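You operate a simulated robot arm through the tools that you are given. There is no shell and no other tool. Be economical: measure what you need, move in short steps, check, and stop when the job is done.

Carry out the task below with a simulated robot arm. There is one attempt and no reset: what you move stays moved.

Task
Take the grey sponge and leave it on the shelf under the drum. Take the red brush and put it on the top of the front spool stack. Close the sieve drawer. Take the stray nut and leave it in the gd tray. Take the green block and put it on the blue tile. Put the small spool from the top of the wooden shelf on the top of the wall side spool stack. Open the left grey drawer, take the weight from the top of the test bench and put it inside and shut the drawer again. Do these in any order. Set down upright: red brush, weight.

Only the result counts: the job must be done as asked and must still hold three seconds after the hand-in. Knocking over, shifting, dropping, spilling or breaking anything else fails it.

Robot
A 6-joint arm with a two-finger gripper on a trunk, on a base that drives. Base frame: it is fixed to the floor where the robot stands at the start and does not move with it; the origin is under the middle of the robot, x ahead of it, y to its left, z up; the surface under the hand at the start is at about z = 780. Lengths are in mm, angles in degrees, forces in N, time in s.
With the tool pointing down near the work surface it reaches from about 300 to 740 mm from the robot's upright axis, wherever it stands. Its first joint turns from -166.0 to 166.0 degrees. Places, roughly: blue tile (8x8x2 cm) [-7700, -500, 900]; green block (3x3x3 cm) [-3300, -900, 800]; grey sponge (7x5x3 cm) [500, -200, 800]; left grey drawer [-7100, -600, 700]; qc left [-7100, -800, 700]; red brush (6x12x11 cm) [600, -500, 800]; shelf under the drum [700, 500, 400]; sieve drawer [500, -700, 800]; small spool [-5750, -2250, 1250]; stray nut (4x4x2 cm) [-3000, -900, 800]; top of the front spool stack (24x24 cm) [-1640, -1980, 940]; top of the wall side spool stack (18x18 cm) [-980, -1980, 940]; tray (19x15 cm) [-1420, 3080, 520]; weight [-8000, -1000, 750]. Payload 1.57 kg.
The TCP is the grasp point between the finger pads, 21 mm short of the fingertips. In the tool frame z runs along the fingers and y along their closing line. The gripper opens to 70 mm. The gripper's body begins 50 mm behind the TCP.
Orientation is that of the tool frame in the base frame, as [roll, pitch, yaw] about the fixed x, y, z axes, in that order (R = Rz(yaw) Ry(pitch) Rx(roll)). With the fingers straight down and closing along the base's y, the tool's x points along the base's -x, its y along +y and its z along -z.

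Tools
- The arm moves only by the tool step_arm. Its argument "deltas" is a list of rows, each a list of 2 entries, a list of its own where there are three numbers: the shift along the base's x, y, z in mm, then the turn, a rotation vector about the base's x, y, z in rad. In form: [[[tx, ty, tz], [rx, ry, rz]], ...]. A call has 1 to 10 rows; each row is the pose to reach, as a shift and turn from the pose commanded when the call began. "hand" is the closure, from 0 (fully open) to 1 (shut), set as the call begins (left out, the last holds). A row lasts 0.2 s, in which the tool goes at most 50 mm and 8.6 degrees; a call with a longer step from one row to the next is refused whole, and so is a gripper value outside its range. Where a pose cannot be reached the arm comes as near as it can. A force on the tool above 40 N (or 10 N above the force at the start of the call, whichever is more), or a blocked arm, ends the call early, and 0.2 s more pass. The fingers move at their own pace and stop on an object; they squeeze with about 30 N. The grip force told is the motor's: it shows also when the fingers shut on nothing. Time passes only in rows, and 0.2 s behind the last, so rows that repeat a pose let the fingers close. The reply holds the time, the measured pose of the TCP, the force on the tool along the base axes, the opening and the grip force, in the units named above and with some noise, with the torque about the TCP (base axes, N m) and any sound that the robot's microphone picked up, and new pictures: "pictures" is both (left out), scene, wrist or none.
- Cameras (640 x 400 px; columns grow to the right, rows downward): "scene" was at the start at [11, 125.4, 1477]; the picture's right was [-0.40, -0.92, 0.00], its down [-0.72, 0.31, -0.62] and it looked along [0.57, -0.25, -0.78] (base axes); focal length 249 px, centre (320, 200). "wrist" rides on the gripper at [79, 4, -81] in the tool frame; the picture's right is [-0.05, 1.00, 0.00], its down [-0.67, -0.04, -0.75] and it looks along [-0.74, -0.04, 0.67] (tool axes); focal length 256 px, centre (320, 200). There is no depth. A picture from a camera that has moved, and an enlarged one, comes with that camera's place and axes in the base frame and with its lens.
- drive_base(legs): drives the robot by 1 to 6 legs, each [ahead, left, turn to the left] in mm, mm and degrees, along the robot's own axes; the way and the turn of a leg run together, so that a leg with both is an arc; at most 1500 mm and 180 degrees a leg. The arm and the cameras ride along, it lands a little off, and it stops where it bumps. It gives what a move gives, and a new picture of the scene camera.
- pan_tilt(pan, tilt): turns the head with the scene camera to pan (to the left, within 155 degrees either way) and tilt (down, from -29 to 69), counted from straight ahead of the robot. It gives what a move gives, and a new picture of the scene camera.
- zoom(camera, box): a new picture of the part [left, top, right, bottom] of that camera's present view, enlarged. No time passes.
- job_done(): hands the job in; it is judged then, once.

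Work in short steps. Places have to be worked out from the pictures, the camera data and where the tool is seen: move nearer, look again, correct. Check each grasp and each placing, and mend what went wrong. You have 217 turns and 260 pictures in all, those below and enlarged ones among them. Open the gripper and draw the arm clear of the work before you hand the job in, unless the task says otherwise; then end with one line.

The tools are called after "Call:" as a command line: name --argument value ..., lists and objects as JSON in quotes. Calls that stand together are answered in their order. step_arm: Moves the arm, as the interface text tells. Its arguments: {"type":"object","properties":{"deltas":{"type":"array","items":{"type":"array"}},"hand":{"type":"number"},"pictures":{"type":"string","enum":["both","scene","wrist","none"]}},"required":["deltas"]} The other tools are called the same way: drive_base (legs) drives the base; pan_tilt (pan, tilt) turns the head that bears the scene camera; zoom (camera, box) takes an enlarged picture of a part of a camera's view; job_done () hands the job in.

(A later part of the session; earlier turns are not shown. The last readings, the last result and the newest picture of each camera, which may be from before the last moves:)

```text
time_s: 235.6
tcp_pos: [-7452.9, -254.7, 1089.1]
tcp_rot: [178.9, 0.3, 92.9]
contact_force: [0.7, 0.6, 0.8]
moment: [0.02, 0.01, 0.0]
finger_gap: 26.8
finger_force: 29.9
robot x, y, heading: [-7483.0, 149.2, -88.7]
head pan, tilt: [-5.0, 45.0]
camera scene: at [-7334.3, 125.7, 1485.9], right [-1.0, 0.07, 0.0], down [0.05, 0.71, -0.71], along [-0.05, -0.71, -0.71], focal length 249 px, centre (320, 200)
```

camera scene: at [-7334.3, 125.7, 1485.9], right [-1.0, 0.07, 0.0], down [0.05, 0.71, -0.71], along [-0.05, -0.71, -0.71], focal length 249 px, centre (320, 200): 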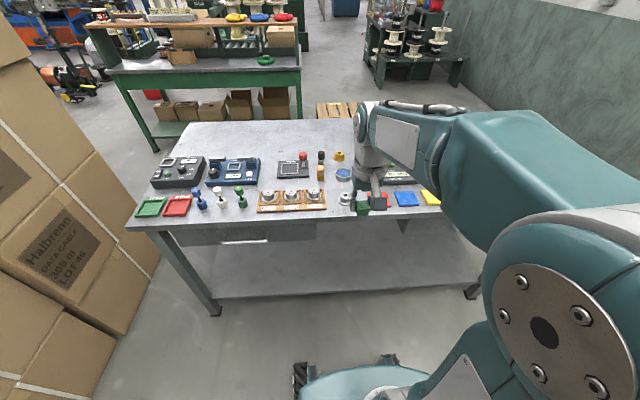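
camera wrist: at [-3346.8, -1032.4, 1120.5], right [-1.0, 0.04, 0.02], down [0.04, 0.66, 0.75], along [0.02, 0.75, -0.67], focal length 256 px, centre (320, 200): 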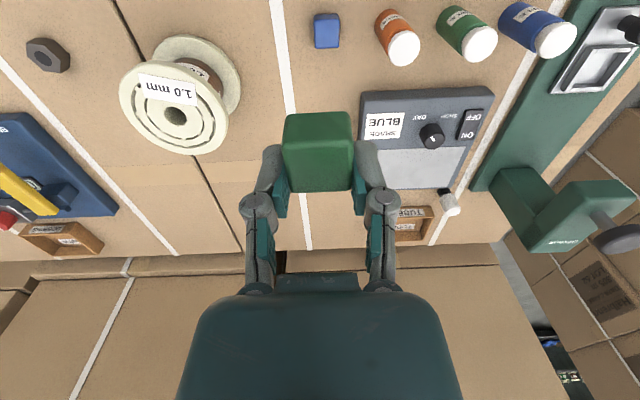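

The blue tile lies near (−7680,−473). I drive 100 closer, then move the block above it and look through the wrist camera.

Call:
drive_base --legs '[[100, 0, 0]]'

Call:
step_arm --deltas '[[[-37, -15, 0], [0, 0, 0]], [[-75, -30, 0], [0, 0, 0]], [[-112, -45, 0], [0, 0, 0]], [[-150, -60, -10], [0, 0, 0]], [[-187, -75, -30], [0, 0, 0]], [[-220, -90, -50], [0, 0, 0]]]' --pictures "both"

```text
time_s: 236.7
tcp_pos: [-7451.6, -354.5, 1089.9]
tcp_rot: [178.8, 0.3, 92.9]
contact_force: [-0.2, 0.3, -0.4]
moment: [-0.04, 0.0, 0.01]
finger_gap: 26.8
finger_force: 30.3
robot x, y, heading: [-7479.3, 44.5, -88.8]
head pan, tilt: [-5.0, 45.0]
camera scene: at [-7332.3, 25.7, 1485.9], right [-1.0, 0.07, 0.0], down [0.05, 0.71, -0.71], along [-0.05, -0.7, -0.71], focal length 249 px, centre (320, 200)
```

scene: 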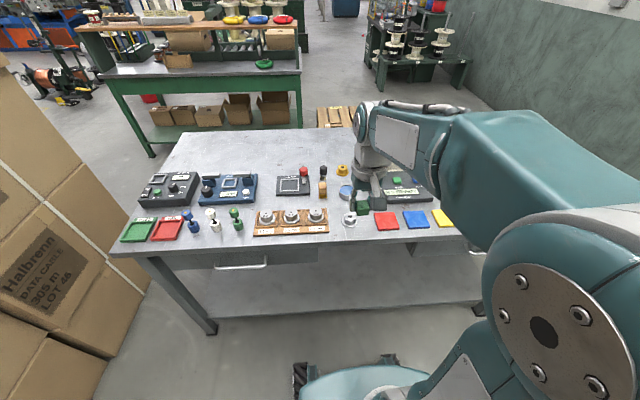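

```text
time_s: 238.1
tcp_pos: [-7674.0, -444.9, 1039.9]
tcp_rot: [178.8, 0.3, 92.9]
contact_force: [-0.3, 0.3, -0.4]
moment: [0.02, -0.01, 0.0]
finger_gap: 26.7
finger_force: 29.7
robot x, y, heading: [-7479.2, 41.7, -88.7]
head pan, tilt: [-5.0, 45.0]
camera scene: at [-7334.8, 25.1, 1486.1], right [-1.0, 0.07, 0.0], down [0.05, 0.71, -0.71], along [-0.05, -0.7, -0.71], focal length 249 px, centre (320, 200)
camera wrist: at [-7674.8, -364.3, 1119.9], right [1.0, 0.0, 0.02], down [-0.02, -0.66, 0.75], along [0.01, -0.75, -0.66], focal length 256 px, centre (320, 200)
```

scene: 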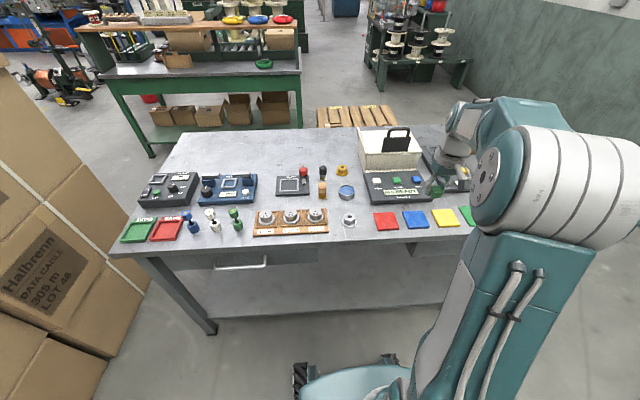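
wrist: 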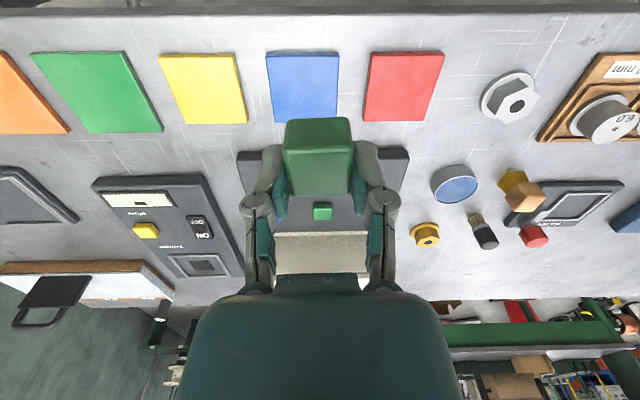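

The tile centre computes to (−7688,−487) with its top near z 855. I move over it and lower to z≈930 for a closer look.

Call:
step_arm --deltas '[[[-7, -20, -30], [0, 0, 0]], [[-14, -42, -70], [0, 0, 0]], [[-14, -42, -110], [0, 0, 0]]]' --pictures "both"

```text
time_s: 238.9
tcp_pos: [-7685.9, -487.5, 928.1]
tcp_rot: [178.8, 0.2, 92.9]
contact_force: [-0.2, -0.6, 0.8]
moment: [-0.01, 0.02, 0.01]
finger_gap: 26.7
finger_force: 29.9
robot x, y, heading: [-7482.3, 43.4, -88.8]
head pan, tilt: [-5.0, 45.0]
camera scene: at [-7334.1, 24.8, 1486.0], right [-1.0, 0.07, 0.0], down [0.05, 0.71, -0.71], along [-0.05, -0.7, -0.71], focal length 249 px, centre (320, 200)
camera wrist: at [-7687.7, -406.7, 1009.6], right [1.0, 0.0, 0.02], down [-0.02, -0.66, 0.75], along [0.01, -0.75, -0.66], focal length 256 px, centre (320, 200)
```

scene: 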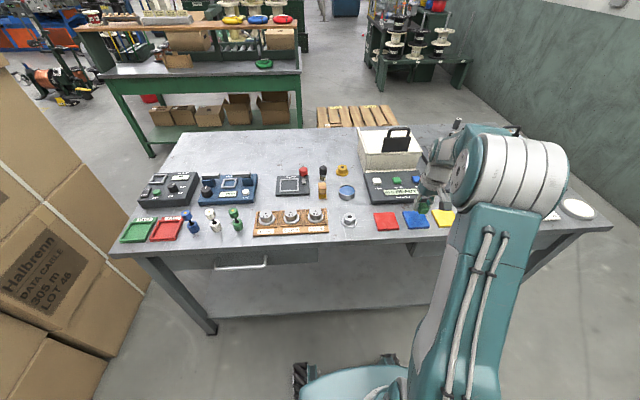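
wrist: 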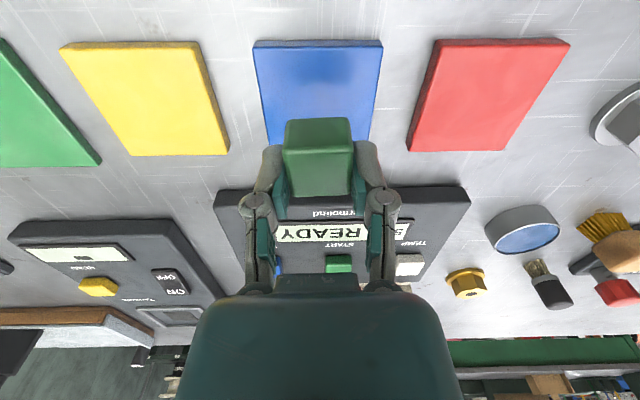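

The tile's scale gives its top near z 830 and centre y≈−503. I shift −15 in y and lower slowly.

Call:
step_arm --deltas '[[[0, -15, -20], [0, 0, 0]], [[0, -15, -40], [0, 0, 0]], [[0, -15, -46], [0, 0, 0]], [[0, -15, -52], [0, 0, 0]], [[0, -15, -57], [0, 0, 0]], [[0, -15, -62], [0, 0, 0]], [[0, -15, -66], [0, 0, 0]], [[0, -15, -70], [0, 0, 0]], [[0, -15, -74], [0, 0, 0]], [[0, -15, -78], [0, 0, 0]]]' --pictures "wrist"

```text
time_s: 240.0
tcp_pos: [-7686.6, -503.9, 881.7]
tcp_rot: [179.0, 0.8, 92.9]
contact_force: [2.7, 4.9, 14.8]
moment: [0.23, 0.14, -0.04]
finger_gap: 26.6
finger_force: 30.4
robot x, y, heading: [-7480.6, 43.8, -88.9]
head pan, tilt: [-5.0, 45.0]
stopped in row 5: the force on the tool passed its limit at 45 N (the readings are from after the stop); the commanded pose is now the measured one
camera wrist: at [-7687.9, -422.5, 962.4], right [1.0, 0.0, 0.02], down [-0.01, -0.66, 0.75], along [0.01, -0.75, -0.66], focal length 256 px, centre (320, 200)
```

wrist: 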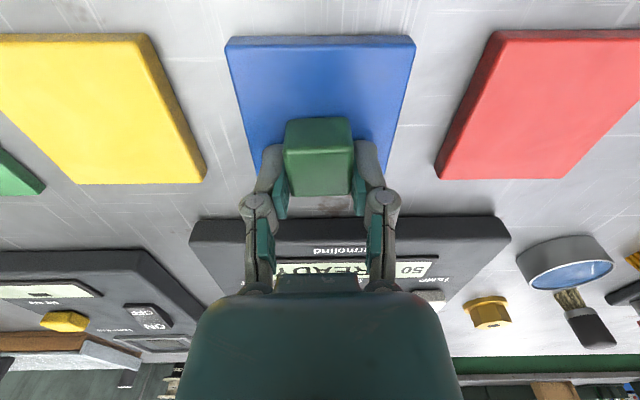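

In contact, with the tile top at about 856, so the tile's centre is nearer y≈−493. I lift slightly, shift +9, and set down again.

Call:
step_arm --deltas '[[[0, 0, 6], [0, 0, 0]], [[0, 9, 6], [0, 0, 0]], [[0, 9, 3], [0, 0, 0]], [[0, 9, 0], [0, 0, 0]], [[0, 9, -2], [0, 0, 0]]]' --pictures "none"

Call:
step_arm --deltas '[[[0, 0, 0], [0, 0, 0]], [[0, 0, 0], [0, 0, 0]], [[0, 0, 30], [0, 0, 0]], [[0, 0, 70], [0, 0, 0]], [[0, 20, 110], [0, 0, 0]], [[0, 40, 150], [0, 0, 0]]]' --hand 0.3 --pictures "wrist"

```text
time_s: 241.2
tcp_pos: [-7687.5, -496.0, 882.0]
tcp_rot: [179.4, 1.1, 92.9]
contact_force: [-1.2, 4.5, 31.9]
moment: [0.36, 0.34, -0.05]
finger_gap: 26.7
finger_force: 29.7
robot x, y, heading: [-7478.5, 48.3, -89.0]
head pan, tilt: [-5.0, 45.0]
```

```text
time_s: 242.6
tcp_pos: [-7687.9, -452.8, 1027.9]
tcp_rot: [179.0, 0.6, 93.0]
contact_force: [-0.3, -0.3, -0.2]
moment: [0.0, 0.0, 0.0]
finger_gap: 49.1
finger_force: 0.0
robot x, y, heading: [-7480.3, 42.0, -88.7]
head pan, tilt: [-5.0, 45.0]
camera wrist: at [-7689.5, -372.7, 1108.8], right [1.0, 0.0, 0.02], down [-0.01, -0.66, 0.75], along [0.01, -0.75, -0.66], focal length 256 px, centre (320, 200)
```

wrist: 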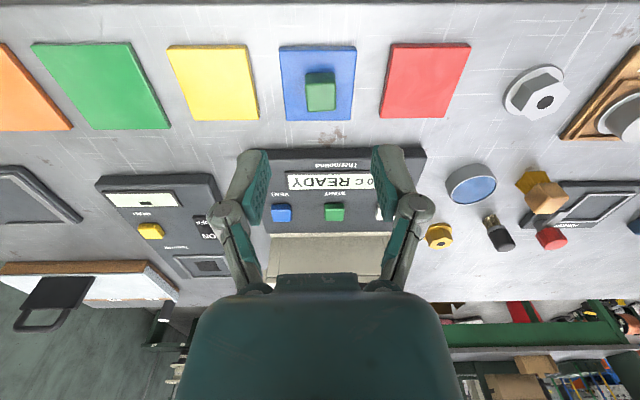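

The block sits well on the blue tile. Next is the left grey drawer, whose handle is near (−7105,−415,758). I retract the arm and drive in front of it.

Call:
step_arm --deltas '[[[40, 30, 10], [0, 0, 0]], [[85, 50, 20], [0, 0, 0]], [[130, 70, 30], [0, 0, 0]], [[175, 90, 40], [0, 0, 0]], [[210, 110, 50], [0, 0, 0]]]' --hand 0 --pictures "none"

Call:
drive_base --legs '[[-230, 0, -1.2], [0, 375, 0]]'

Call:
pan_tilt --pan 0 --tilt 45

```text
refused: row 1 steps farther than a row can; nothing moved
```

```text
time_s: 246.3
tcp_pos: [-7334.6, -220.4, 1028.8]
tcp_rot: [178.8, 0.7, 91.6]
contact_force: [0.2, 0.6, -0.1]
moment: [0.01, -0.04, 0.0]
finger_gap: 49.1
finger_force: 0.0
robot x, y, heading: [-7110.6, 270.3, -90.4]
head pan, tilt: [-5.0, 45.0]
camera scene: at [-6970.3, 250.8, 1486.5], right [-1.0, 0.09, 0.0], down [0.07, 0.71, -0.71], along [-0.06, -0.7, -0.71], focal length 249 px, centre (320, 200)
```

scene: 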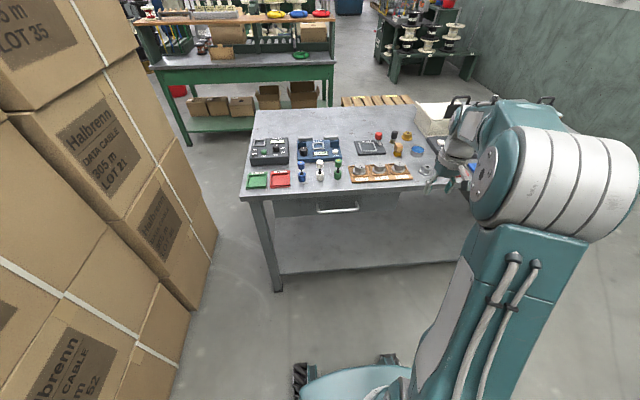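

```text
time_s: 247.0
tcp_pos: [-7332.5, -219.8, 1029.4]
tcp_rot: [179.0, 0.6, 91.5]
contact_force: [-0.5, -0.5, -1.0]
moment: [-0.03, -0.01, 0.02]
finger_gap: 49.1
finger_force: 0.0
robot x, y, heading: [-7115.0, 272.9, -90.0]
head pan, tilt: [0.0, 45.0]
camera scene: at [-6960.8, 250.4, 1486.2], right [-1.0, 0.0, 0.0], down [0.0, 0.71, -0.71], along [0.0, -0.71, -0.71], focal length 249 px, centre (320, 200)
```

scene: 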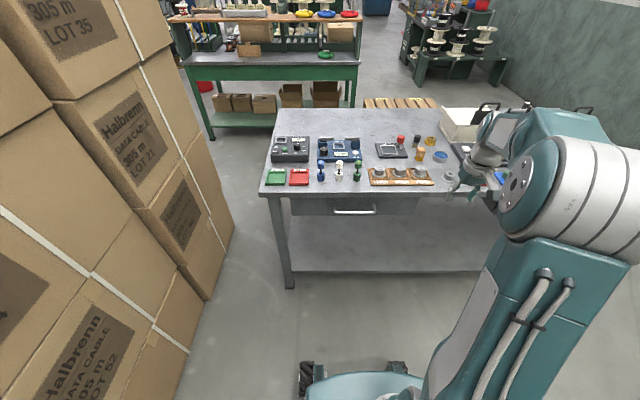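

I note again: a row's vector must stay ≤50 mm. The handle is near x −7100, z ~780. I'll bring the hand in front of the robot and yaw it −90° so the closing line runs along y, ready to tilt horizontal.

Call:
step_arm --deltas '[[[22, 4, 0], [0, 0, -0.147]], [[44, 8, 0], [0, 0, -0.294]], [[66, 12, 0], [0, 0, -0.441]], [[88, 16, 0], [0, 0, -0.588]], [[110, 20, 0], [0, 0, -0.735]], [[132, 24, 0], [0, 0, -0.882]], [[154, 28, 0], [0, 0, -1.029]], [[176, 32, 0], [0, 0, -1.176]], [[198, 36, 0], [0, 0, -1.323]], [[223, 40, 0], [0, 0, -1.47]]]' --hand 0 --pictures "none"

```text
time_s: 249.2
tcp_pos: [-7106.2, -179.5, 1028.6]
tcp_rot: [179.1, 0.7, 7.2]
contact_force: [0.6, 0.3, 0.2]
moment: [-0.01, -0.01, 0.02]
finger_gap: 70.1
finger_force: 0.1
robot x, y, heading: [-7112.4, 270.9, -90.0]
head pan, tilt: [0.0, 45.0]
```

Finishing the yaw, then tilting the fingers toward −y while lowering.

Call:
step_arm --deltas '[[[0, -30, -10], [0, 0, -0.126]]]' --pictures "none"

Call:
step_arm --deltas '[[[0, -5, -20], [-0.148, 0, 0]], [[0, -10, -40], [-0.296, 0, 0]], [[0, -15, -60], [-0.444, 0, 0]], [[0, -20, -80], [-0.592, 0, 0]], [[0, -25, -100], [-0.74, 0, 0]], [[0, -30, -120], [-0.888, 0, 0]], [[0, -35, -140], [-1.036, 0, 0]], [[0, -40, -160], [-1.184, 0, 0]], [[0, -45, -180], [-1.332, 0, 0]], [[0, -50, -200], [-1.48, 0, 0]]]' --pictures "both"

```text
time_s: 249.6
tcp_pos: [-7107.9, -209.7, 1018.3]
tcp_rot: [179.0, 0.8, 0.0]
contact_force: [-0.4, 0.2, 0.5]
moment: [-0.01, 0.03, -0.01]
finger_gap: 69.9
finger_force: 0.0
robot x, y, heading: [-7112.6, 273.2, -90.3]
head pan, tilt: [0.0, 45.0]
```

```text
time_s: 251.8
tcp_pos: [-7108.7, -259.4, 818.5]
tcp_rot: [94.2, 0.3, -0.8]
contact_force: [-0.6, -0.3, -0.8]
moment: [0.0, 0.02, 0.01]
finger_gap: 69.8
finger_force: 0.0
robot x, y, heading: [-7108.7, 270.5, -90.2]
head pan, tilt: [0.0, 45.0]
camera scene: at [-6957.1, 250.1, 1485.9], right [-1.0, 0.0, 0.0], down [0.0, 0.71, -0.71], along [0.0, -0.71, -0.71], focal length 249 px, centre (320, 200)
camera wrist: at [-7027.7, -179.2, 828.8], right [-0.05, -0.07, 1.0], down [-0.66, 0.75, 0.02], along [-0.75, -0.65, -0.09], focal length 256 px, centre (320, 200)
```

scene: 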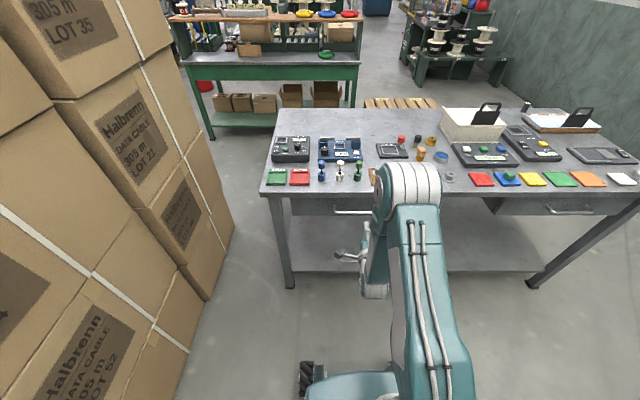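
wrist: 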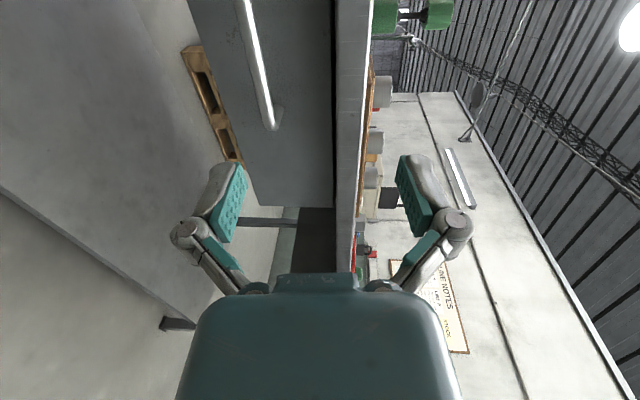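

The horizontal pose works. The handle bar is near z≈750, y≈−423, centred near x −7098. I lower to z 750, finish the tilt and approach to y −340 for a check.

Call:
step_arm --deltas '[[[4, -20, -35], [-0.07, 0, 0]], [[8, -45, -68], [-0.07, 0, 0]], [[8, -80, -68], [-0.07, 0, 0]]]' --pictures "wrist"

```text
time_s: 252.6
tcp_pos: [-7099.1, -340.4, 749.4]
tcp_rot: [90.3, 0.2, -0.8]
contact_force: [-0.2, 0.0, -1.5]
moment: [-0.01, -0.02, -0.02]
finger_gap: 69.9
finger_force: 0.0
robot x, y, heading: [-7108.3, 269.3, -90.2]
head pan, tilt: [0.0, 45.0]
camera wrist: at [-7018.9, -259.1, 754.3], right [-0.05, -0.01, 1.0], down [-0.66, 0.75, -0.03], along [-0.75, -0.66, -0.04], focal length 256 px, centre (320, 200)
```

wrist: 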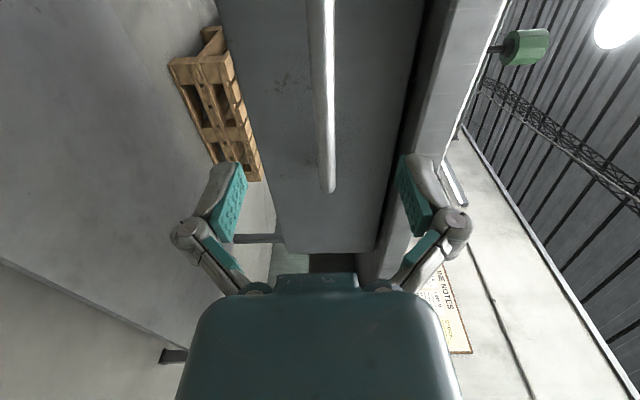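

The bar is centred between the fingers at z≈751, y≈−410. I advance and close on it.

Call:
step_arm --deltas '[[[0, -30, 1], [0, 0, 0]], [[0, -55, 1], [0, 0, 0]], [[0, -64, 1], [0, 0, 0]]]' --pictures "none"

Call:
step_arm --deltas '[[[0, 0, 0], [0, 0, 0]], [[0, 0, 0], [0, 0, 0]], [[0, 0, 0], [0, 0, 0]]]' --hand 1 --pictures "wrist"

```text
time_s: 253.4
tcp_pos: [-7099.2, -403.8, 751.5]
tcp_rot: [90.3, 0.2, -0.8]
contact_force: [-0.5, -0.1, 0.9]
moment: [-0.02, 0.01, 0.01]
finger_gap: 70.1
finger_force: 0.0
robot x, y, heading: [-7113.5, 271.2, -90.4]
head pan, tilt: [0.0, 45.0]
```

```text
time_s: 254.2
tcp_pos: [-7099.0, -404.1, 751.9]
tcp_rot: [90.2, 0.2, -0.8]
contact_force: [0.5, 19.3, 9.3]
moment: [-0.07, -0.11, -0.02]
finger_gap: 13.2
finger_force: 32.2
robot x, y, heading: [-7115.5, 274.7, -90.2]
head pan, tilt: [0.0, 45.0]
camera wrist: at [-7018.8, -321.9, 756.4], right [-0.05, 0.0, 1.0], down [-0.66, 0.75, -0.03], along [-0.75, -0.66, -0.04], focal length 256 px, centre (320, 200)
```

wrist: 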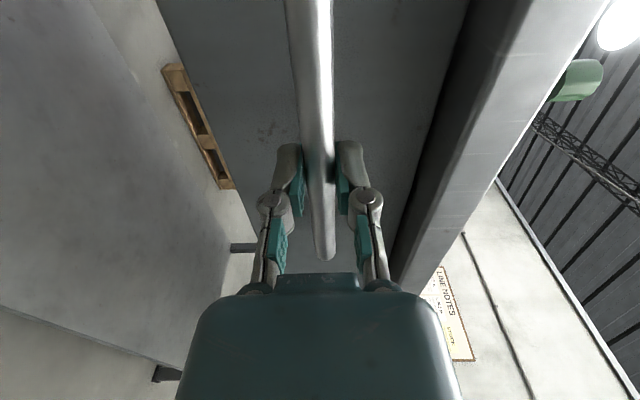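

The handle is gripped (13 mm). Pulling +y.

Call:
step_arm --deltas '[[[0, 20, 0], [0, 0, 0]], [[0, 45, 0], [0, 0, 0]], [[0, 70, 0], [0, 0, 0]], [[0, 95, 0], [0, 0, 0]], [[0, 120, 0], [0, 0, 0]], [[0, 145, 0], [0, 0, 0]], [[0, 170, 0], [0, 0, 0]], [[0, 195, 0], [0, 0, 0]], [[0, 220, 0], [0, 0, 0]]]' --pictures "both"

```text
time_s: 256.2
tcp_pos: [-7098.6, -184.8, 752.5]
tcp_rot: [90.1, 0.2, -0.5]
contact_force: [22.6, 0.8, 8.9]
moment: [-0.05, -0.04, 0.27]
finger_gap: 13.5
finger_force: 32.0
robot x, y, heading: [-7111.6, 271.4, -90.2]
head pan, tilt: [0.0, 45.0]
camera scene: at [-6953.2, 250.8, 1485.5], right [-1.0, 0.0, 0.0], down [0.0, 0.71, -0.71], along [0.0, -0.71, -0.71], focal length 249 px, centre (320, 200)
camera wrist: at [-7018.9, -102.7, 756.4], right [-0.05, 0.0, 1.0], down [-0.66, 0.75, -0.03], along [-0.75, -0.66, -0.04], focal length 256 px, centre (320, 200)
```

scene: 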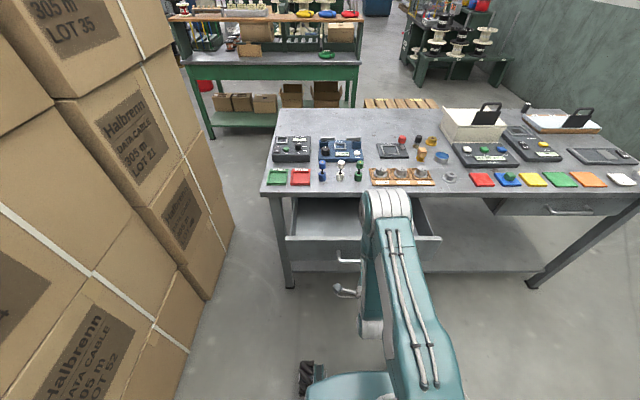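
wrist: 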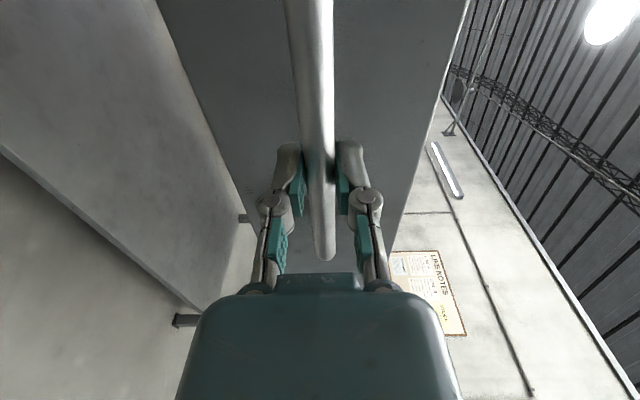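

The drawer is open ~220 mm. I release and back away by driving.

Call:
step_arm --deltas '[[[0, 0, 0], [0, 0, 0]], [[0, 0, 0], [0, 0, 0]], [[0, 0, 0], [0, 0, 0]]]' --hand 0 --pictures "none"

Call:
drive_base --legs '[[-250, 0, 0]]'

```text
time_s: 257.0
tcp_pos: [-7099.9, -184.4, 751.6]
tcp_rot: [90.3, 0.2, -0.8]
contact_force: [0.4, 0.3, -0.4]
moment: [0.01, 0.01, -0.03]
finger_gap: 70.2
finger_force: 0.0
robot x, y, heading: [-7112.1, 271.7, -90.2]
head pan, tilt: [0.0, 45.0]
```

```text
time_s: 258.8
tcp_pos: [-7100.0, 65.6, 751.8]
tcp_rot: [90.4, 0.2, -0.6]
contact_force: [0.2, 0.4, -0.1]
moment: [-0.01, -0.03, 0.01]
finger_gap: 70.2
finger_force: 0.0
robot x, y, heading: [-7112.8, 522.7, -89.7]
head pan, tilt: [0.0, 45.0]
camera scene: at [-6956.7, 501.4, 1485.9], right [-1.0, 0.0, 0.0], down [0.0, 0.71, -0.71], along [0.0, -0.71, -0.71], focal length 249 px, centre (320, 200)
```

scene: 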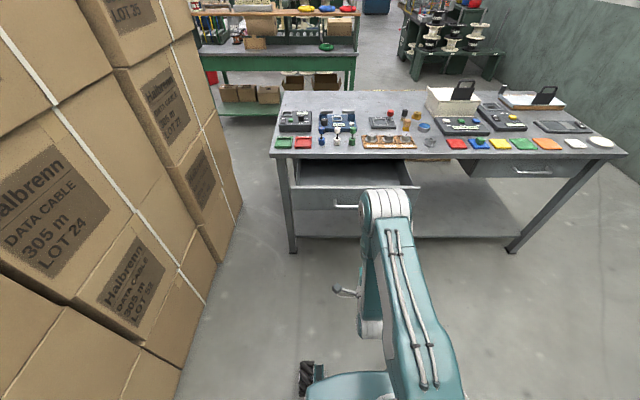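

Now I restore the hand to pointing down, rising at the same time.

Call:
step_arm --deltas '[[[0, 0, 30], [0.148, 0, 0]], [[0, 0, 60], [0.296, 0, 0]], [[0, 0, 90], [0.444, 0, 0]], [[0, 0, 120], [0.592, 0, 0]], [[0, 0, 150], [0.74, 0, 0]], [[0, 0, 180], [0.888, 0, 0]], [[0, 0, 210], [1.036, 0, 0]], [[0, 0, 240], [1.184, 0, 0]], [[0, 0, 270], [1.332, 0, 0]], [[0, 0, 300], [1.48, 0, 0]]]' --pictures "none"

Call:
step_arm --deltas '[[[0, 5, 0], [0.075, 0, 0]]]' --pictures "none"

Call:
step_arm --deltas '[[[0, 5, 0], [0, 0, 0.147]], [[0, 10, 0], [0, 0, 0.294]], [[0, 15, 0], [0, 0, 0.441]], [[0, 20, 0], [0, 0, 0.588]], [[0, 25, 0], [0, 0, 0.735]], [[0, 30, 0], [0, 0, 0.882]], [[0, 35, 0], [0, 0, 1.029]], [[0, 40, 0], [0, 0, 1.176]], [[0, 45, 0], [0, 0, 1.323]], [[0, 50, 0], [0, 0, 1.47]]]' --pictures "none"

```text
time_s: 261.0
tcp_pos: [-7099.1, 66.7, 1053.1]
tcp_rot: [175.1, 0.7, 0.0]
contact_force: [-0.2, 0.8, 0.0]
moment: [-0.02, -0.03, -0.01]
finger_gap: 69.8
finger_force: 0.1
out of reach, approached as far as the arm can: row 7
robot x, y, heading: [-7111.4, 525.0, -90.3]
head pan, tilt: [0.0, 45.0]
```

```text
time_s: 261.4
tcp_pos: [-7098.9, 70.5, 1052.3]
tcp_rot: [179.5, 0.8, 0.2]
contact_force: [-0.7, -0.2, -0.2]
moment: [0.01, 0.01, 0.02]
finger_gap: 69.7
finger_force: 0.1
robot x, y, heading: [-7113.5, 524.0, -90.2]
head pan, tilt: [0.0, 45.0]
```

```text
time_s: 263.6
tcp_pos: [-7099.6, 122.4, 1052.4]
tcp_rot: [179.4, 0.6, 84.4]
contact_force: [0.3, -0.7, 0.0]
moment: [-0.01, 0.03, 0.01]
finger_gap: 69.8
finger_force: 0.0
robot x, y, heading: [-7113.5, 522.3, -90.3]
head pan, tilt: [0.0, 45.0]
```

Now to the weight at the far end of the bench. I strafe right past the bench end, then go ahead along it.

Call:
drive_base --legs '[[0, -1500, 0.3], [0, -70, 0], [600, 0, 0]]'

Call:
pan_tilt --pan 35 --tilt 40

```text
time_s: 274.6
tcp_pos: [-8654.1, -489.0, 1051.0]
tcp_rot: [179.5, 0.5, 84.8]
contact_force: [-0.2, -0.2, -0.6]
moment: [-0.03, 0.0, 0.01]
finger_gap: 69.6
finger_force: 0.0
robot x, y, heading: [-8672.7, -86.0, -89.8]
head pan, tilt: [0.0, 45.0]
camera scene: at [-8513.4, -107.9, 1485.6], right [-1.0, -0.01, 0.0], down [-0.01, 0.71, -0.71], along [0.0, -0.71, -0.71], focal length 249 px, centre (320, 200)
```

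scene: 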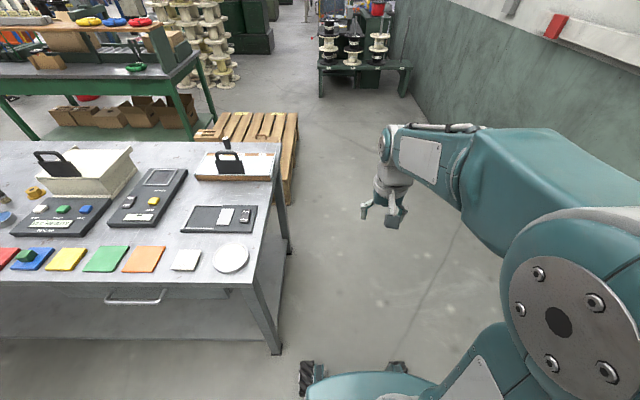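

```text
time_s: 275.6
tcp_pos: [-8655.3, -490.1, 1051.2]
tcp_rot: [179.4, 0.6, 84.8]
contact_force: [-0.4, 0.0, 0.0]
moment: [0.0, -0.02, 0.01]
finger_gap: 70.1
finger_force: 0.1
robot x, y, heading: [-8669.4, -88.9, -89.7]
head pan, tilt: [35.0, 40.0]
camera scene: at [-8467.3, -96.0, 1493.1], right [-0.82, -0.58, 0.0], down [-0.37, 0.53, -0.77], along [0.44, -0.62, -0.64], focal length 249 px, centre (320, 200)
```

scene: 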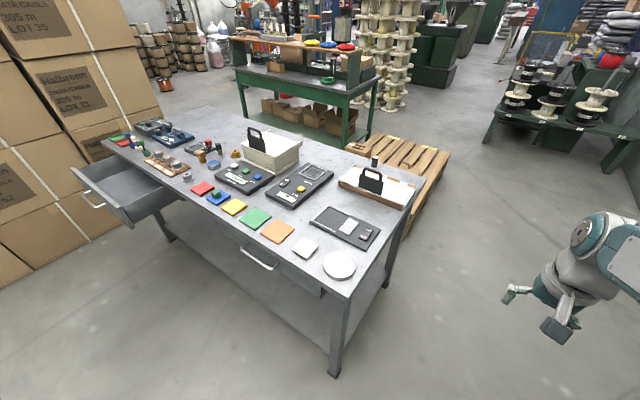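

The weight stands at about (−8083,−1101), just behind the clipboard. I drive ahead along the bench end to y≈−1000.

Call:
drive_base --legs '[[900, 0, 0]]'

Call:
step_arm --deltas '[[[43, 20, 5], [0, 0, 0.14]], [[86, 40, 10], [0, 0, 0.28]], [[129, 60, 15], [0, 0, 0.42]], [[172, 80, 20], [0, 0, 0.56]], [[215, 105, 25], [0, 0, 0.7]], [[258, 130, 30], [0, 0, 0.84]], [[300, 155, 35], [0, 0, 0.98]], [[340, 180, 40], [0, 0, 1.12]], [[380, 205, 45], [0, 0, 1.26]], [[420, 230, 50], [0, 0, 1.4]]]' --hand 0.3 --pictures "wrist"

```text
time_s: 280.4
tcp_pos: [-8646.4, -1387.5, 1051.7]
tcp_rot: [179.5, 0.6, 85.0]
contact_force: [0.0, -0.6, -0.4]
moment: [0.04, -0.01, 0.02]
finger_gap: 70.1
finger_force: 0.1
robot x, y, heading: [-8662.4, -987.4, -89.5]
head pan, tilt: [35.0, 40.0]
camera scene: at [-8459.5, -993.8, 1493.1], right [-0.81, -0.58, 0.0], down [-0.37, 0.52, -0.77], along [0.45, -0.62, -0.64], focal length 249 px, centre (320, 200)
```

scene: 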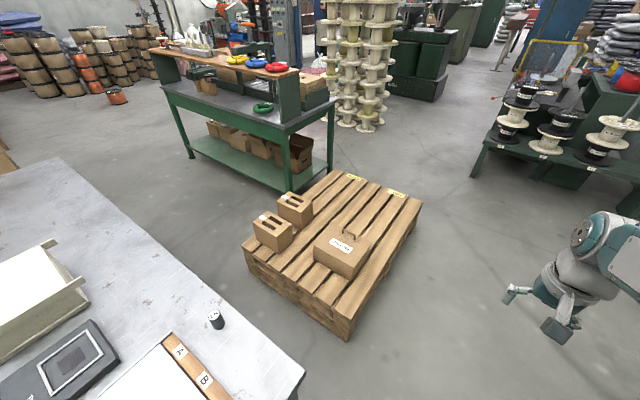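

```text
time_s: 282.6
tcp_pos: [-8224.7, -1157.0, 1103.8]
tcp_rot: [179.2, 0.6, 165.3]
contact_force: [-0.7, -0.5, 0.6]
moment: [0.01, -0.03, 0.01]
finger_gap: 48.9
finger_force: 0.1
robot x, y, heading: [-8658.2, -984.3, -89.3]
head pan, tilt: [35.0, 40.0]
camera wrist: at [-8301.4, -1132.4, 1183.3], right [0.3, 0.95, 0.01], down [0.63, -0.21, 0.75], along [0.72, -0.22, -0.66], focal length 256 px, centre (320, 200)
```

wrist: 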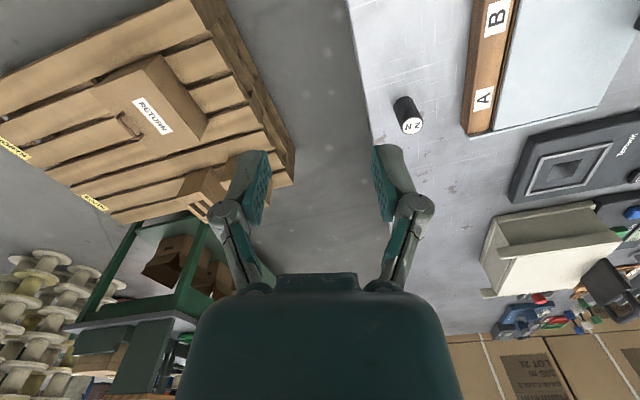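

The weight is at about (−8088,−1073), ~28 mm thick and standing to z≈895. I move above it at z 960 to verify.

Call:
step_arm --deltas '[[[38, 23, -20], [0, 0, 0]], [[76, 46, -40], [0, 0, 0]], [[110, 68, -70], [0, 0, 0]], [[137, 84, -105], [0, 0, 0]], [[137, 84, -144], [0, 0, 0]]]' --pictures "wrist"

```text
refused: row 3 steps farther than a row can; nothing moved
```

Correcting the step sizes.

Call:
step_arm --deltas '[[[34, 21, -20], [0, 0, 0]], [[68, 42, -40], [0, 0, 0]], [[102, 63, -65], [0, 0, 0]], [[130, 80, -95], [0, 0, 0]], [[137, 84, -142], [0, 0, 0]]]' --pictures "wrist"

```text
time_s: 283.8
tcp_pos: [-8088.8, -1073.3, 959.4]
tcp_rot: [179.3, 0.8, 165.2]
contact_force: [-0.3, -0.5, 0.9]
moment: [0.0, -0.03, 0.01]
finger_gap: 48.9
finger_force: 0.0
robot x, y, heading: [-8663.9, -984.9, -89.2]
head pan, tilt: [35.0, 40.0]
camera wrist: at [-8165.7, -1048.6, 1039.3], right [0.31, 0.95, 0.01], down [0.62, -0.21, 0.75], along [0.72, -0.22, -0.66], focal length 256 px, centre (320, 200)
```

wrist: 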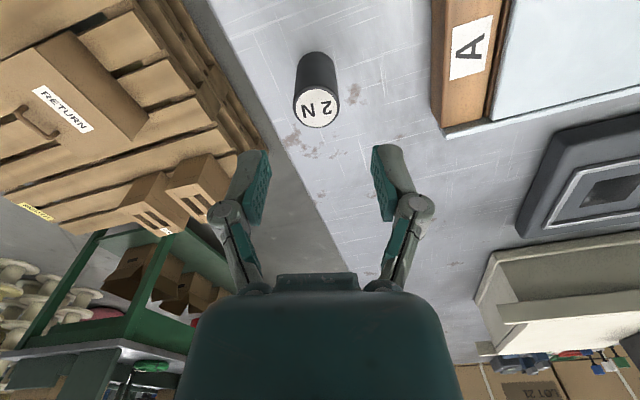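

Aligned. I lower to TCP z 870, grip and lift.

Call:
step_arm --deltas '[[[1, 0, -40], [0, 0, 0]], [[1, 0, -75], [0, 0, 0]], [[1, 0, -89], [0, 0, 0]]]' --pictures "none"

Call:
step_arm --deltas '[[[0, 0, 0], [0, 0, 0]], [[0, 0, 0], [0, 0, 0]], [[0, 0, 0], [0, 0, 0]], [[0, 0, 40], [0, 0, 0]], [[0, 0, 85], [0, 0, 0]], [[0, 0, 130], [0, 0, 0]], [[0, 0, 175], [0, 0, 0]]]' --hand 1 --pictures "wrist"

```text
time_s: 284.6
tcp_pos: [-8088.1, -1072.6, 870.1]
tcp_rot: [179.3, 0.6, 165.3]
contact_force: [0.8, -0.2, 0.0]
moment: [-0.04, -0.01, -0.02]
finger_gap: 49.1
finger_force: 0.1
robot x, y, heading: [-8663.5, -984.6, -89.6]
head pan, tilt: [35.0, 40.0]
```

```text
time_s: 286.2
tcp_pos: [-8087.9, -1072.9, 1046.4]
tcp_rot: [179.3, 0.6, 165.3]
contact_force: [0.1, -0.3, -2.3]
moment: [0.02, 0.0, -0.03]
finger_gap: 27.2
finger_force: 29.8
robot x, y, heading: [-8664.1, -985.9, -89.2]
head pan, tilt: [35.0, 40.0]
camera wrist: at [-8163.7, -1047.9, 1127.0], right [0.31, 0.95, 0.01], down [0.63, -0.21, 0.75], along [0.72, -0.22, -0.66], focal length 256 px, centre (320, 200)
```

wrist: 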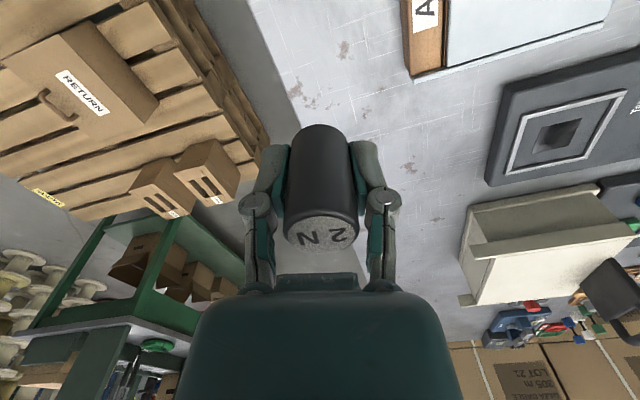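

The weight is held. I swing the arm back in front of the robot.

Call:
step_arm --deltas '[[[-42, -22, 5], [0, 0, -0.1]], [[-84, -44, 10], [0, 0, -0.2]], [[-126, -66, 15], [0, 0, -0.3]], [[-168, -88, 20], [0, 0, -0.4]], [[-210, -110, 25], [0, 0, -0.5]], [[-252, -132, 30], [0, 0, -0.6]], [[-294, -154, 30], [0, 0, -0.7]]]' --pictures "none"

Call:
step_arm --deltas '[[[-40, -24, 0], [0, 0, -0.1]], [[-80, -48, 0], [0, 0, -0.2]], [[-120, -72, 0], [0, 0, -0.3]], [[-160, -96, 0], [0, 0, -0.4]], [[-200, -120, 0], [0, 0, -0.5]], [[-240, -144, 0], [0, 0, -0.6]], [[-270, -160, 0], [0, 0, -0.7]]]' --pictures "none"

```text
time_s: 287.8
tcp_pos: [-8382.2, -1227.0, 1076.6]
tcp_rot: [179.2, 0.7, 125.1]
contact_force: [-0.2, -0.1, -3.3]
moment: [-0.03, -0.03, -0.01]
finger_gap: 27.4
finger_force: 30.1
robot x, y, heading: [-8662.2, -986.5, -89.5]
head pan, tilt: [35.0, 40.0]
```

```text
time_s: 289.4
tcp_pos: [-8653.1, -1388.1, 1076.5]
tcp_rot: [179.4, 0.7, 84.9]
contact_force: [0.0, 0.6, -2.3]
moment: [-0.02, 0.02, 0.02]
finger_gap: 26.9
finger_force: 29.8
robot x, y, heading: [-8664.1, -991.7, -89.4]
head pan, tilt: [35.0, 40.0]
```

Now back to the drawer.

Call:
drive_base --legs '[[-1450, 0, 0], [0, 1500, -0.5], [0, 70, 0], [160, 0, 0]]'

Call:
pan_tilt --pan 0 --tilt 50

```text
time_s: 305.2
tcp_pos: [-7087.9, -97.6, 1075.3]
tcp_rot: [179.8, 0.7, 84.6]
contact_force: [1.0, -0.1, -1.2]
moment: [-0.02, 0.05, 0.02]
finger_gap: 27.1
finger_force: 30.2
robot x, y, heading: [-7105.0, 305.3, -90.1]
head pan, tilt: [35.0, 40.0]
camera scene: at [-6891.5, 294.4, 1491.9], right [-0.82, -0.57, 0.0], down [-0.37, 0.53, -0.76], along [0.43, -0.63, -0.65], focal length 249 px, centre (320, 200)
```

scene: 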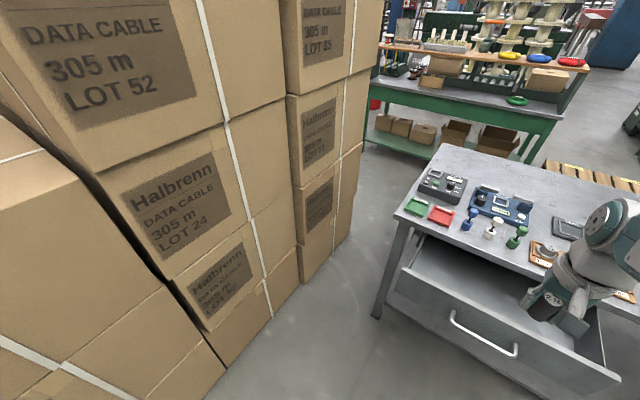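

```text
time_s: 306.2
tcp_pos: [-7094.7, -96.9, 1074.8]
tcp_rot: [179.4, 0.7, 84.6]
contact_force: [0.5, 0.2, -1.0]
moment: [-0.01, -0.02, -0.01]
finger_gap: 27.0
finger_force: 30.1
robot x, y, heading: [-7105.4, 303.6, -90.0]
head pan, tilt: [0.0, 50.0]
camera scene: at [-6947.3, 287.1, 1478.9], right [-1.0, 0.0, 0.0], down [0.0, 0.77, -0.64], along [0.0, -0.64, -0.77], focal length 249 px, centre (320, 200)
```

scene: 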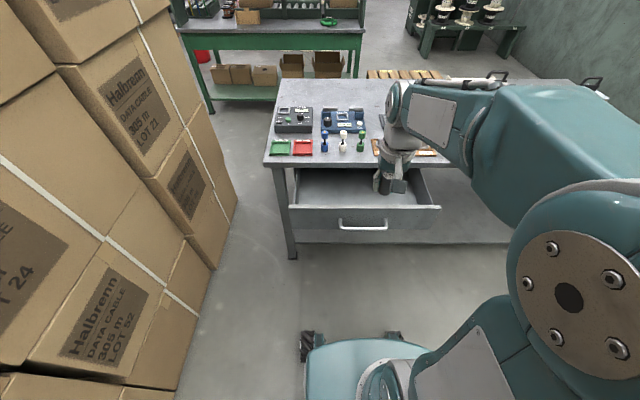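

The drawer interior spans y −240…−424 (visible) and x −6855…−7330. I'll yaw the hand 90° so the camera doesn't foul the drawer front, and move over (−7095,−332).

Call:
step_arm --deltas '[[[0, -23, -10], [0, 0, -0.147]], [[0, -46, -20], [0, 0, -0.294]], [[0, -69, -30], [0, 0, -0.441]], [[0, -92, -40], [0, 0, -0.588]], [[0, -115, -55], [0, 0, -0.735]], [[0, -138, -70], [0, 0, -0.882]], [[0, -161, -85], [0, 0, -1.029]], [[0, -184, -100], [0, 0, -1.176]], [[0, -207, -115], [0, 0, -1.323]], [[0, -235, -130], [0, 0, -1.47]]]' --pictures "both"

```text
time_s: 308.4
tcp_pos: [-7093.8, -333.3, 944.8]
tcp_rot: [179.4, 0.7, 0.2]
contact_force: [-0.2, 0.4, -2.3]
moment: [-0.02, 0.05, -0.01]
finger_gap: 27.4
finger_force: 30.3
robot x, y, heading: [-7100.4, 300.4, -89.8]
head pan, tilt: [0.0, 50.0]
camera scene: at [-6948.4, 285.6, 1478.9], right [-1.0, 0.0, 0.0], down [0.0, 0.77, -0.64], along [0.0, -0.64, -0.77], focal length 249 px, centre (320, 200)
camera wrist: at [-7013.3, -334.9, 1026.4], right [-0.05, -1.0, 0.01], down [-0.66, 0.04, 0.75], along [-0.75, 0.03, -0.66], focal length 256 px, centre (320, 200)
```

scene: 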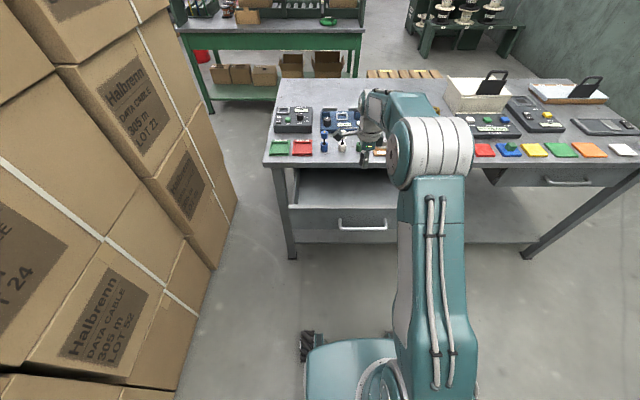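
wrist: 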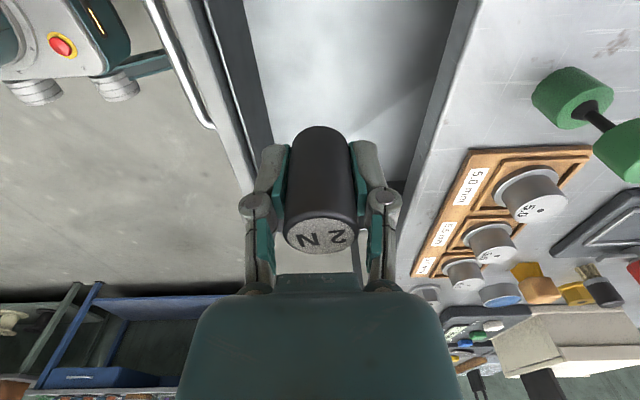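

Centred between the drawer front (y≈−258) and the bench edge (−429), with a small shift of −9. I lower, slowly at the end.

Call:
step_arm --deltas '[[[0, -5, -45], [0, 0, 0]], [[0, -9, -90], [0, 0, 0]], [[0, -9, -130], [0, 0, 0]], [[0, -9, -160], [0, 0, 0]]]' --pictures "wrist"

```text
time_s: 309.4
tcp_pos: [-7095.5, -341.6, 784.4]
tcp_rot: [179.5, 0.7, 0.3]
contact_force: [0.6, 1.0, -1.7]
moment: [-0.02, 0.01, 0.01]
finger_gap: 27.2
finger_force: 29.8
robot x, y, heading: [-7099.8, 304.5, -90.1]
head pan, tilt: [0.0, 50.0]
camera wrist: at [-7014.3, -342.9, 865.0], right [-0.05, -1.0, 0.01], down [-0.66, 0.04, 0.75], along [-0.75, 0.03, -0.66], focal length 256 px, centre (320, 200)
```

wrist: 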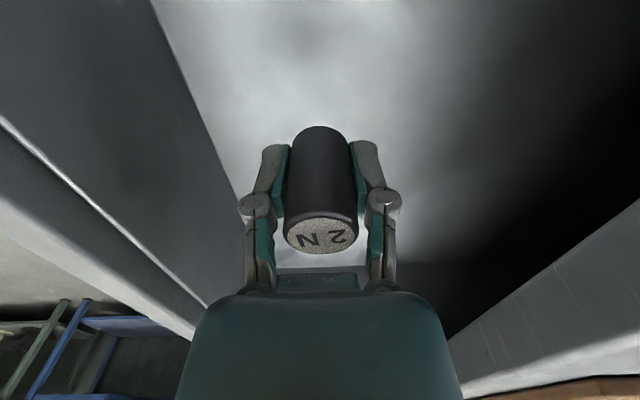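

Still clear. I continue lowering by 5 mm per row until contact.

Call:
step_arm --deltas '[[[0, 0, -8], [0, 0, 0]], [[0, 0, -16], [0, 0, 0]], [[0, 0, -22], [0, 0, 0]], [[0, 0, -27], [0, 0, 0]], [[0, 0, -32], [0, 0, 0]], [[0, 0, -37], [0, 0, 0]], [[0, 0, -42], [0, 0, 0]], [[0, 0, -47], [0, 0, 0]], [[0, 0, -52], [0, 0, 0]], [[0, 0, -57], [0, 0, 0]]]' --pictures "wrist"

```text
time_s: 311.6
tcp_pos: [-7094.4, -342.2, 728.6]
tcp_rot: [179.5, 0.7, 0.3]
contact_force: [-0.5, 0.1, -2.2]
moment: [-0.01, 0.02, 0.01]
finger_gap: 27.2
finger_force: 30.7
robot x, y, heading: [-7101.1, 304.5, -90.0]
head pan, tilt: [0.0, 50.0]
camera wrist: at [-7014.2, -343.1, 808.6], right [-0.05, -1.0, 0.01], down [-0.66, 0.04, 0.75], along [-0.75, 0.03, -0.66], focal length 256 px, centre (320, 200)
```

wrist: 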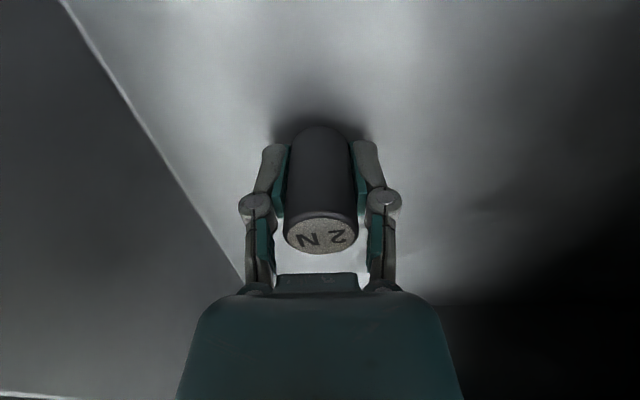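

Shadow is close; a few more small steps.

Call:
step_arm --deltas '[[[0, 0, -3], [0, 0, 0]], [[0, 0, -6], [0, 0, 0]], [[0, 0, -9], [0, 0, 0]], [[0, 0, -12], [0, 0, 0]], [[0, 0, -15], [0, 0, 0]], [[0, 0, -18], [0, 0, 0]], [[0, 0, -21], [0, 0, 0]], [[0, 0, -24], [0, 0, 0]], [[0, 0, -27], [0, 0, 0]], [[0, 0, -30], [0, 0, 0]]]' --pictures "none"

```text
time_s: 312.8
tcp_pos: [-7094.2, -347.2, 720.7]
tcp_rot: [178.7, 0.7, 0.3]
contact_force: [0.8, 1.3, 10.2]
moment: [0.33, -0.09, -0.02]
finger_gap: 27.4
finger_force: 30.0
robot x, y, heading: [-7106.8, 301.6, -89.8]
head pan, tilt: [0.0, 50.0]
stopped in row 5: the force on the tool passed its limit at 45 N (the readings are from after the stop); the commanded pose is now the measured one
```

The weight is on the drawer floor. I release and rise straight up.

Call:
step_arm --deltas '[[[0, 0, 1], [0, 0, 0]], [[0, 0, 1], [0, 0, 0]], [[0, 0, 1], [0, 0, 0]], [[0, 0, 20], [0, 0, 0]], [[0, 0, 50], [0, 0, 0]], [[0, 0, 95], [0, 0, 0]], [[0, 0, 140], [0, 0, 0]], [[0, 0, 185], [0, 0, 0]], [[0, 0, 230], [0, 0, 0]]]' --hand 0 --pictures "wrist"

```text
time_s: 314.8
tcp_pos: [-7094.2, -345.5, 950.6]
tcp_rot: [179.0, 0.7, 0.3]
contact_force: [-0.2, -0.8, -0.5]
moment: [0.0, 0.01, -0.01]
finger_gap: 70.0
finger_force: 0.0
robot x, y, heading: [-7105.5, 307.9, -89.9]
head pan, tilt: [0.0, 50.0]
camera wrist: at [-7014.8, -345.4, 1030.8], right [-0.05, -1.0, 0.02], down [-0.66, 0.05, 0.75], along [-0.75, 0.02, -0.66], focal length 256 px, centre (320, 200)
```

wrist: 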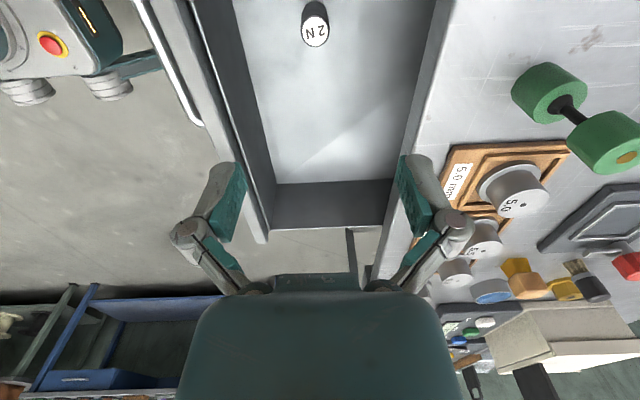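

The weight stands upright in the drawer. To shut it I'll grip the handle again horizontally. I back off first.

Call:
drive_base --legs '[[-250, 0, 0]]'

Call:
step_arm --deltas '[[[0, 7, -20], [-0.148, 0, 0]], [[0, 14, -40], [-0.296, 0, 0]], [[0, 21, -60], [-0.444, 0, 0]], [[0, 28, -80], [-0.592, 0, 0]], [[0, 35, -100], [-0.74, 0, 0]], [[0, 42, -120], [-0.888, 0, 0]], [[0, 49, -140], [-1.036, 0, 0]], [[0, 56, -160], [-1.184, 0, 0]], [[0, 63, -180], [-1.332, 0, 0]], [[0, 70, -197], [-1.48, 0, 0]]]' --pictures "none"

Call:
step_arm --deltas '[[[-2, -10, -1], [-0.07, 0, 0]]]' --pictures "both"

```text
time_s: 316.6
tcp_pos: [-7095.9, -95.1, 950.3]
tcp_rot: [178.8, 0.6, 0.3]
contact_force: [-0.3, 0.7, 0.5]
moment: [0.02, 0.01, -0.04]
finger_gap: 69.9
finger_force: 0.1
robot x, y, heading: [-7102.0, 553.9, -90.3]
head pan, tilt: [0.0, 50.0]
camera scene: at [-6948.1, 534.7, 1479.0], right [-1.0, 0.0, 0.0], down [0.0, 0.77, -0.64], along [0.0, -0.64, -0.77], focal length 249 px, centre (320, 200)
```

scene: 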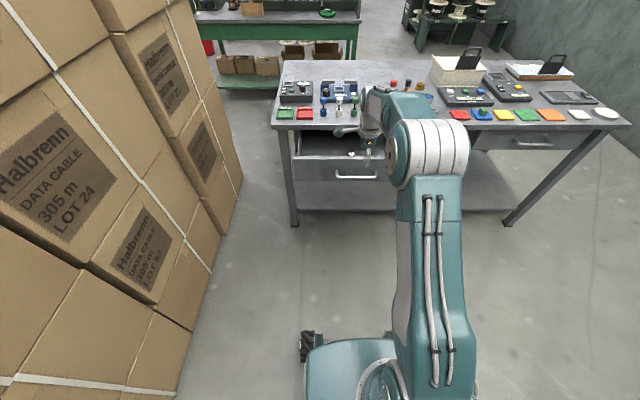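

```text
time_s: 318.8
tcp_pos: [-7095.3, -23.9, 755.2]
tcp_rot: [93.9, 0.3, -0.5]
contact_force: [1.0, 0.7, 0.1]
moment: [-0.01, 0.0, -0.03]
finger_gap: 69.9
finger_force: 0.1
robot x, y, heading: [-7105.5, 553.7, -90.0]
head pan, tilt: [0.0, 50.0]
```

```text
time_s: 319.2
tcp_pos: [-7096.2, -34.0, 753.0]
tcp_rot: [89.9, 0.3, -0.7]
contact_force: [-0.1, 0.2, 0.4]
moment: [-0.01, -0.03, 0.01]
finger_gap: 70.2
finger_force: 0.1
robot x, y, heading: [-7102.0, 551.8, -90.2]
head pan, tilt: [0.0, 50.0]
camera scene: at [-6948.1, 534.9, 1479.0], right [-1.0, 0.0, 0.0], down [0.0, 0.77, -0.64], along [0.0, -0.64, -0.77], focal length 249 px, centre (320, 200)
camera wrist: at [-7017.3, 47.1, 756.9], right [-0.05, 0.0, 1.0], down [-0.66, 0.75, -0.03], along [-0.75, -0.66, -0.03], focal length 256 px, centre (320, 200)
```

scene: 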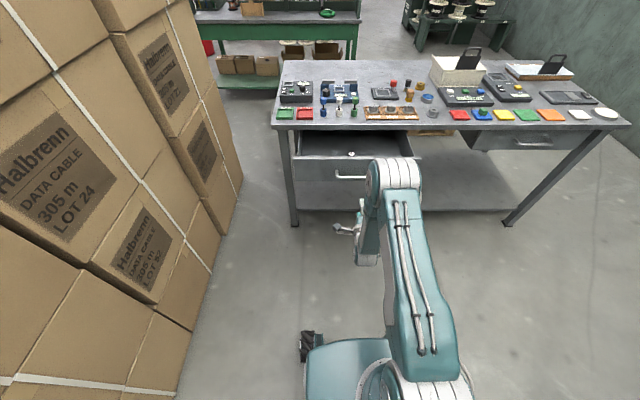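
wrist: 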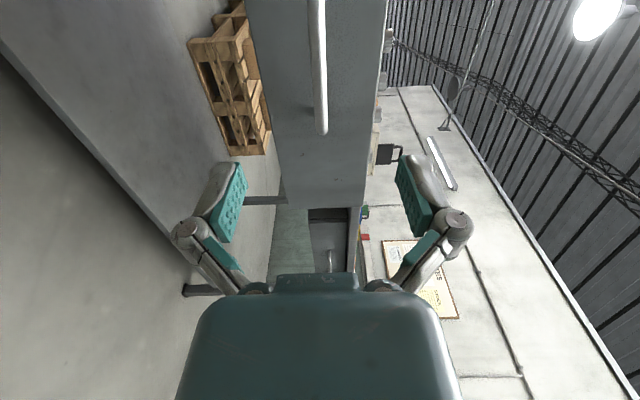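

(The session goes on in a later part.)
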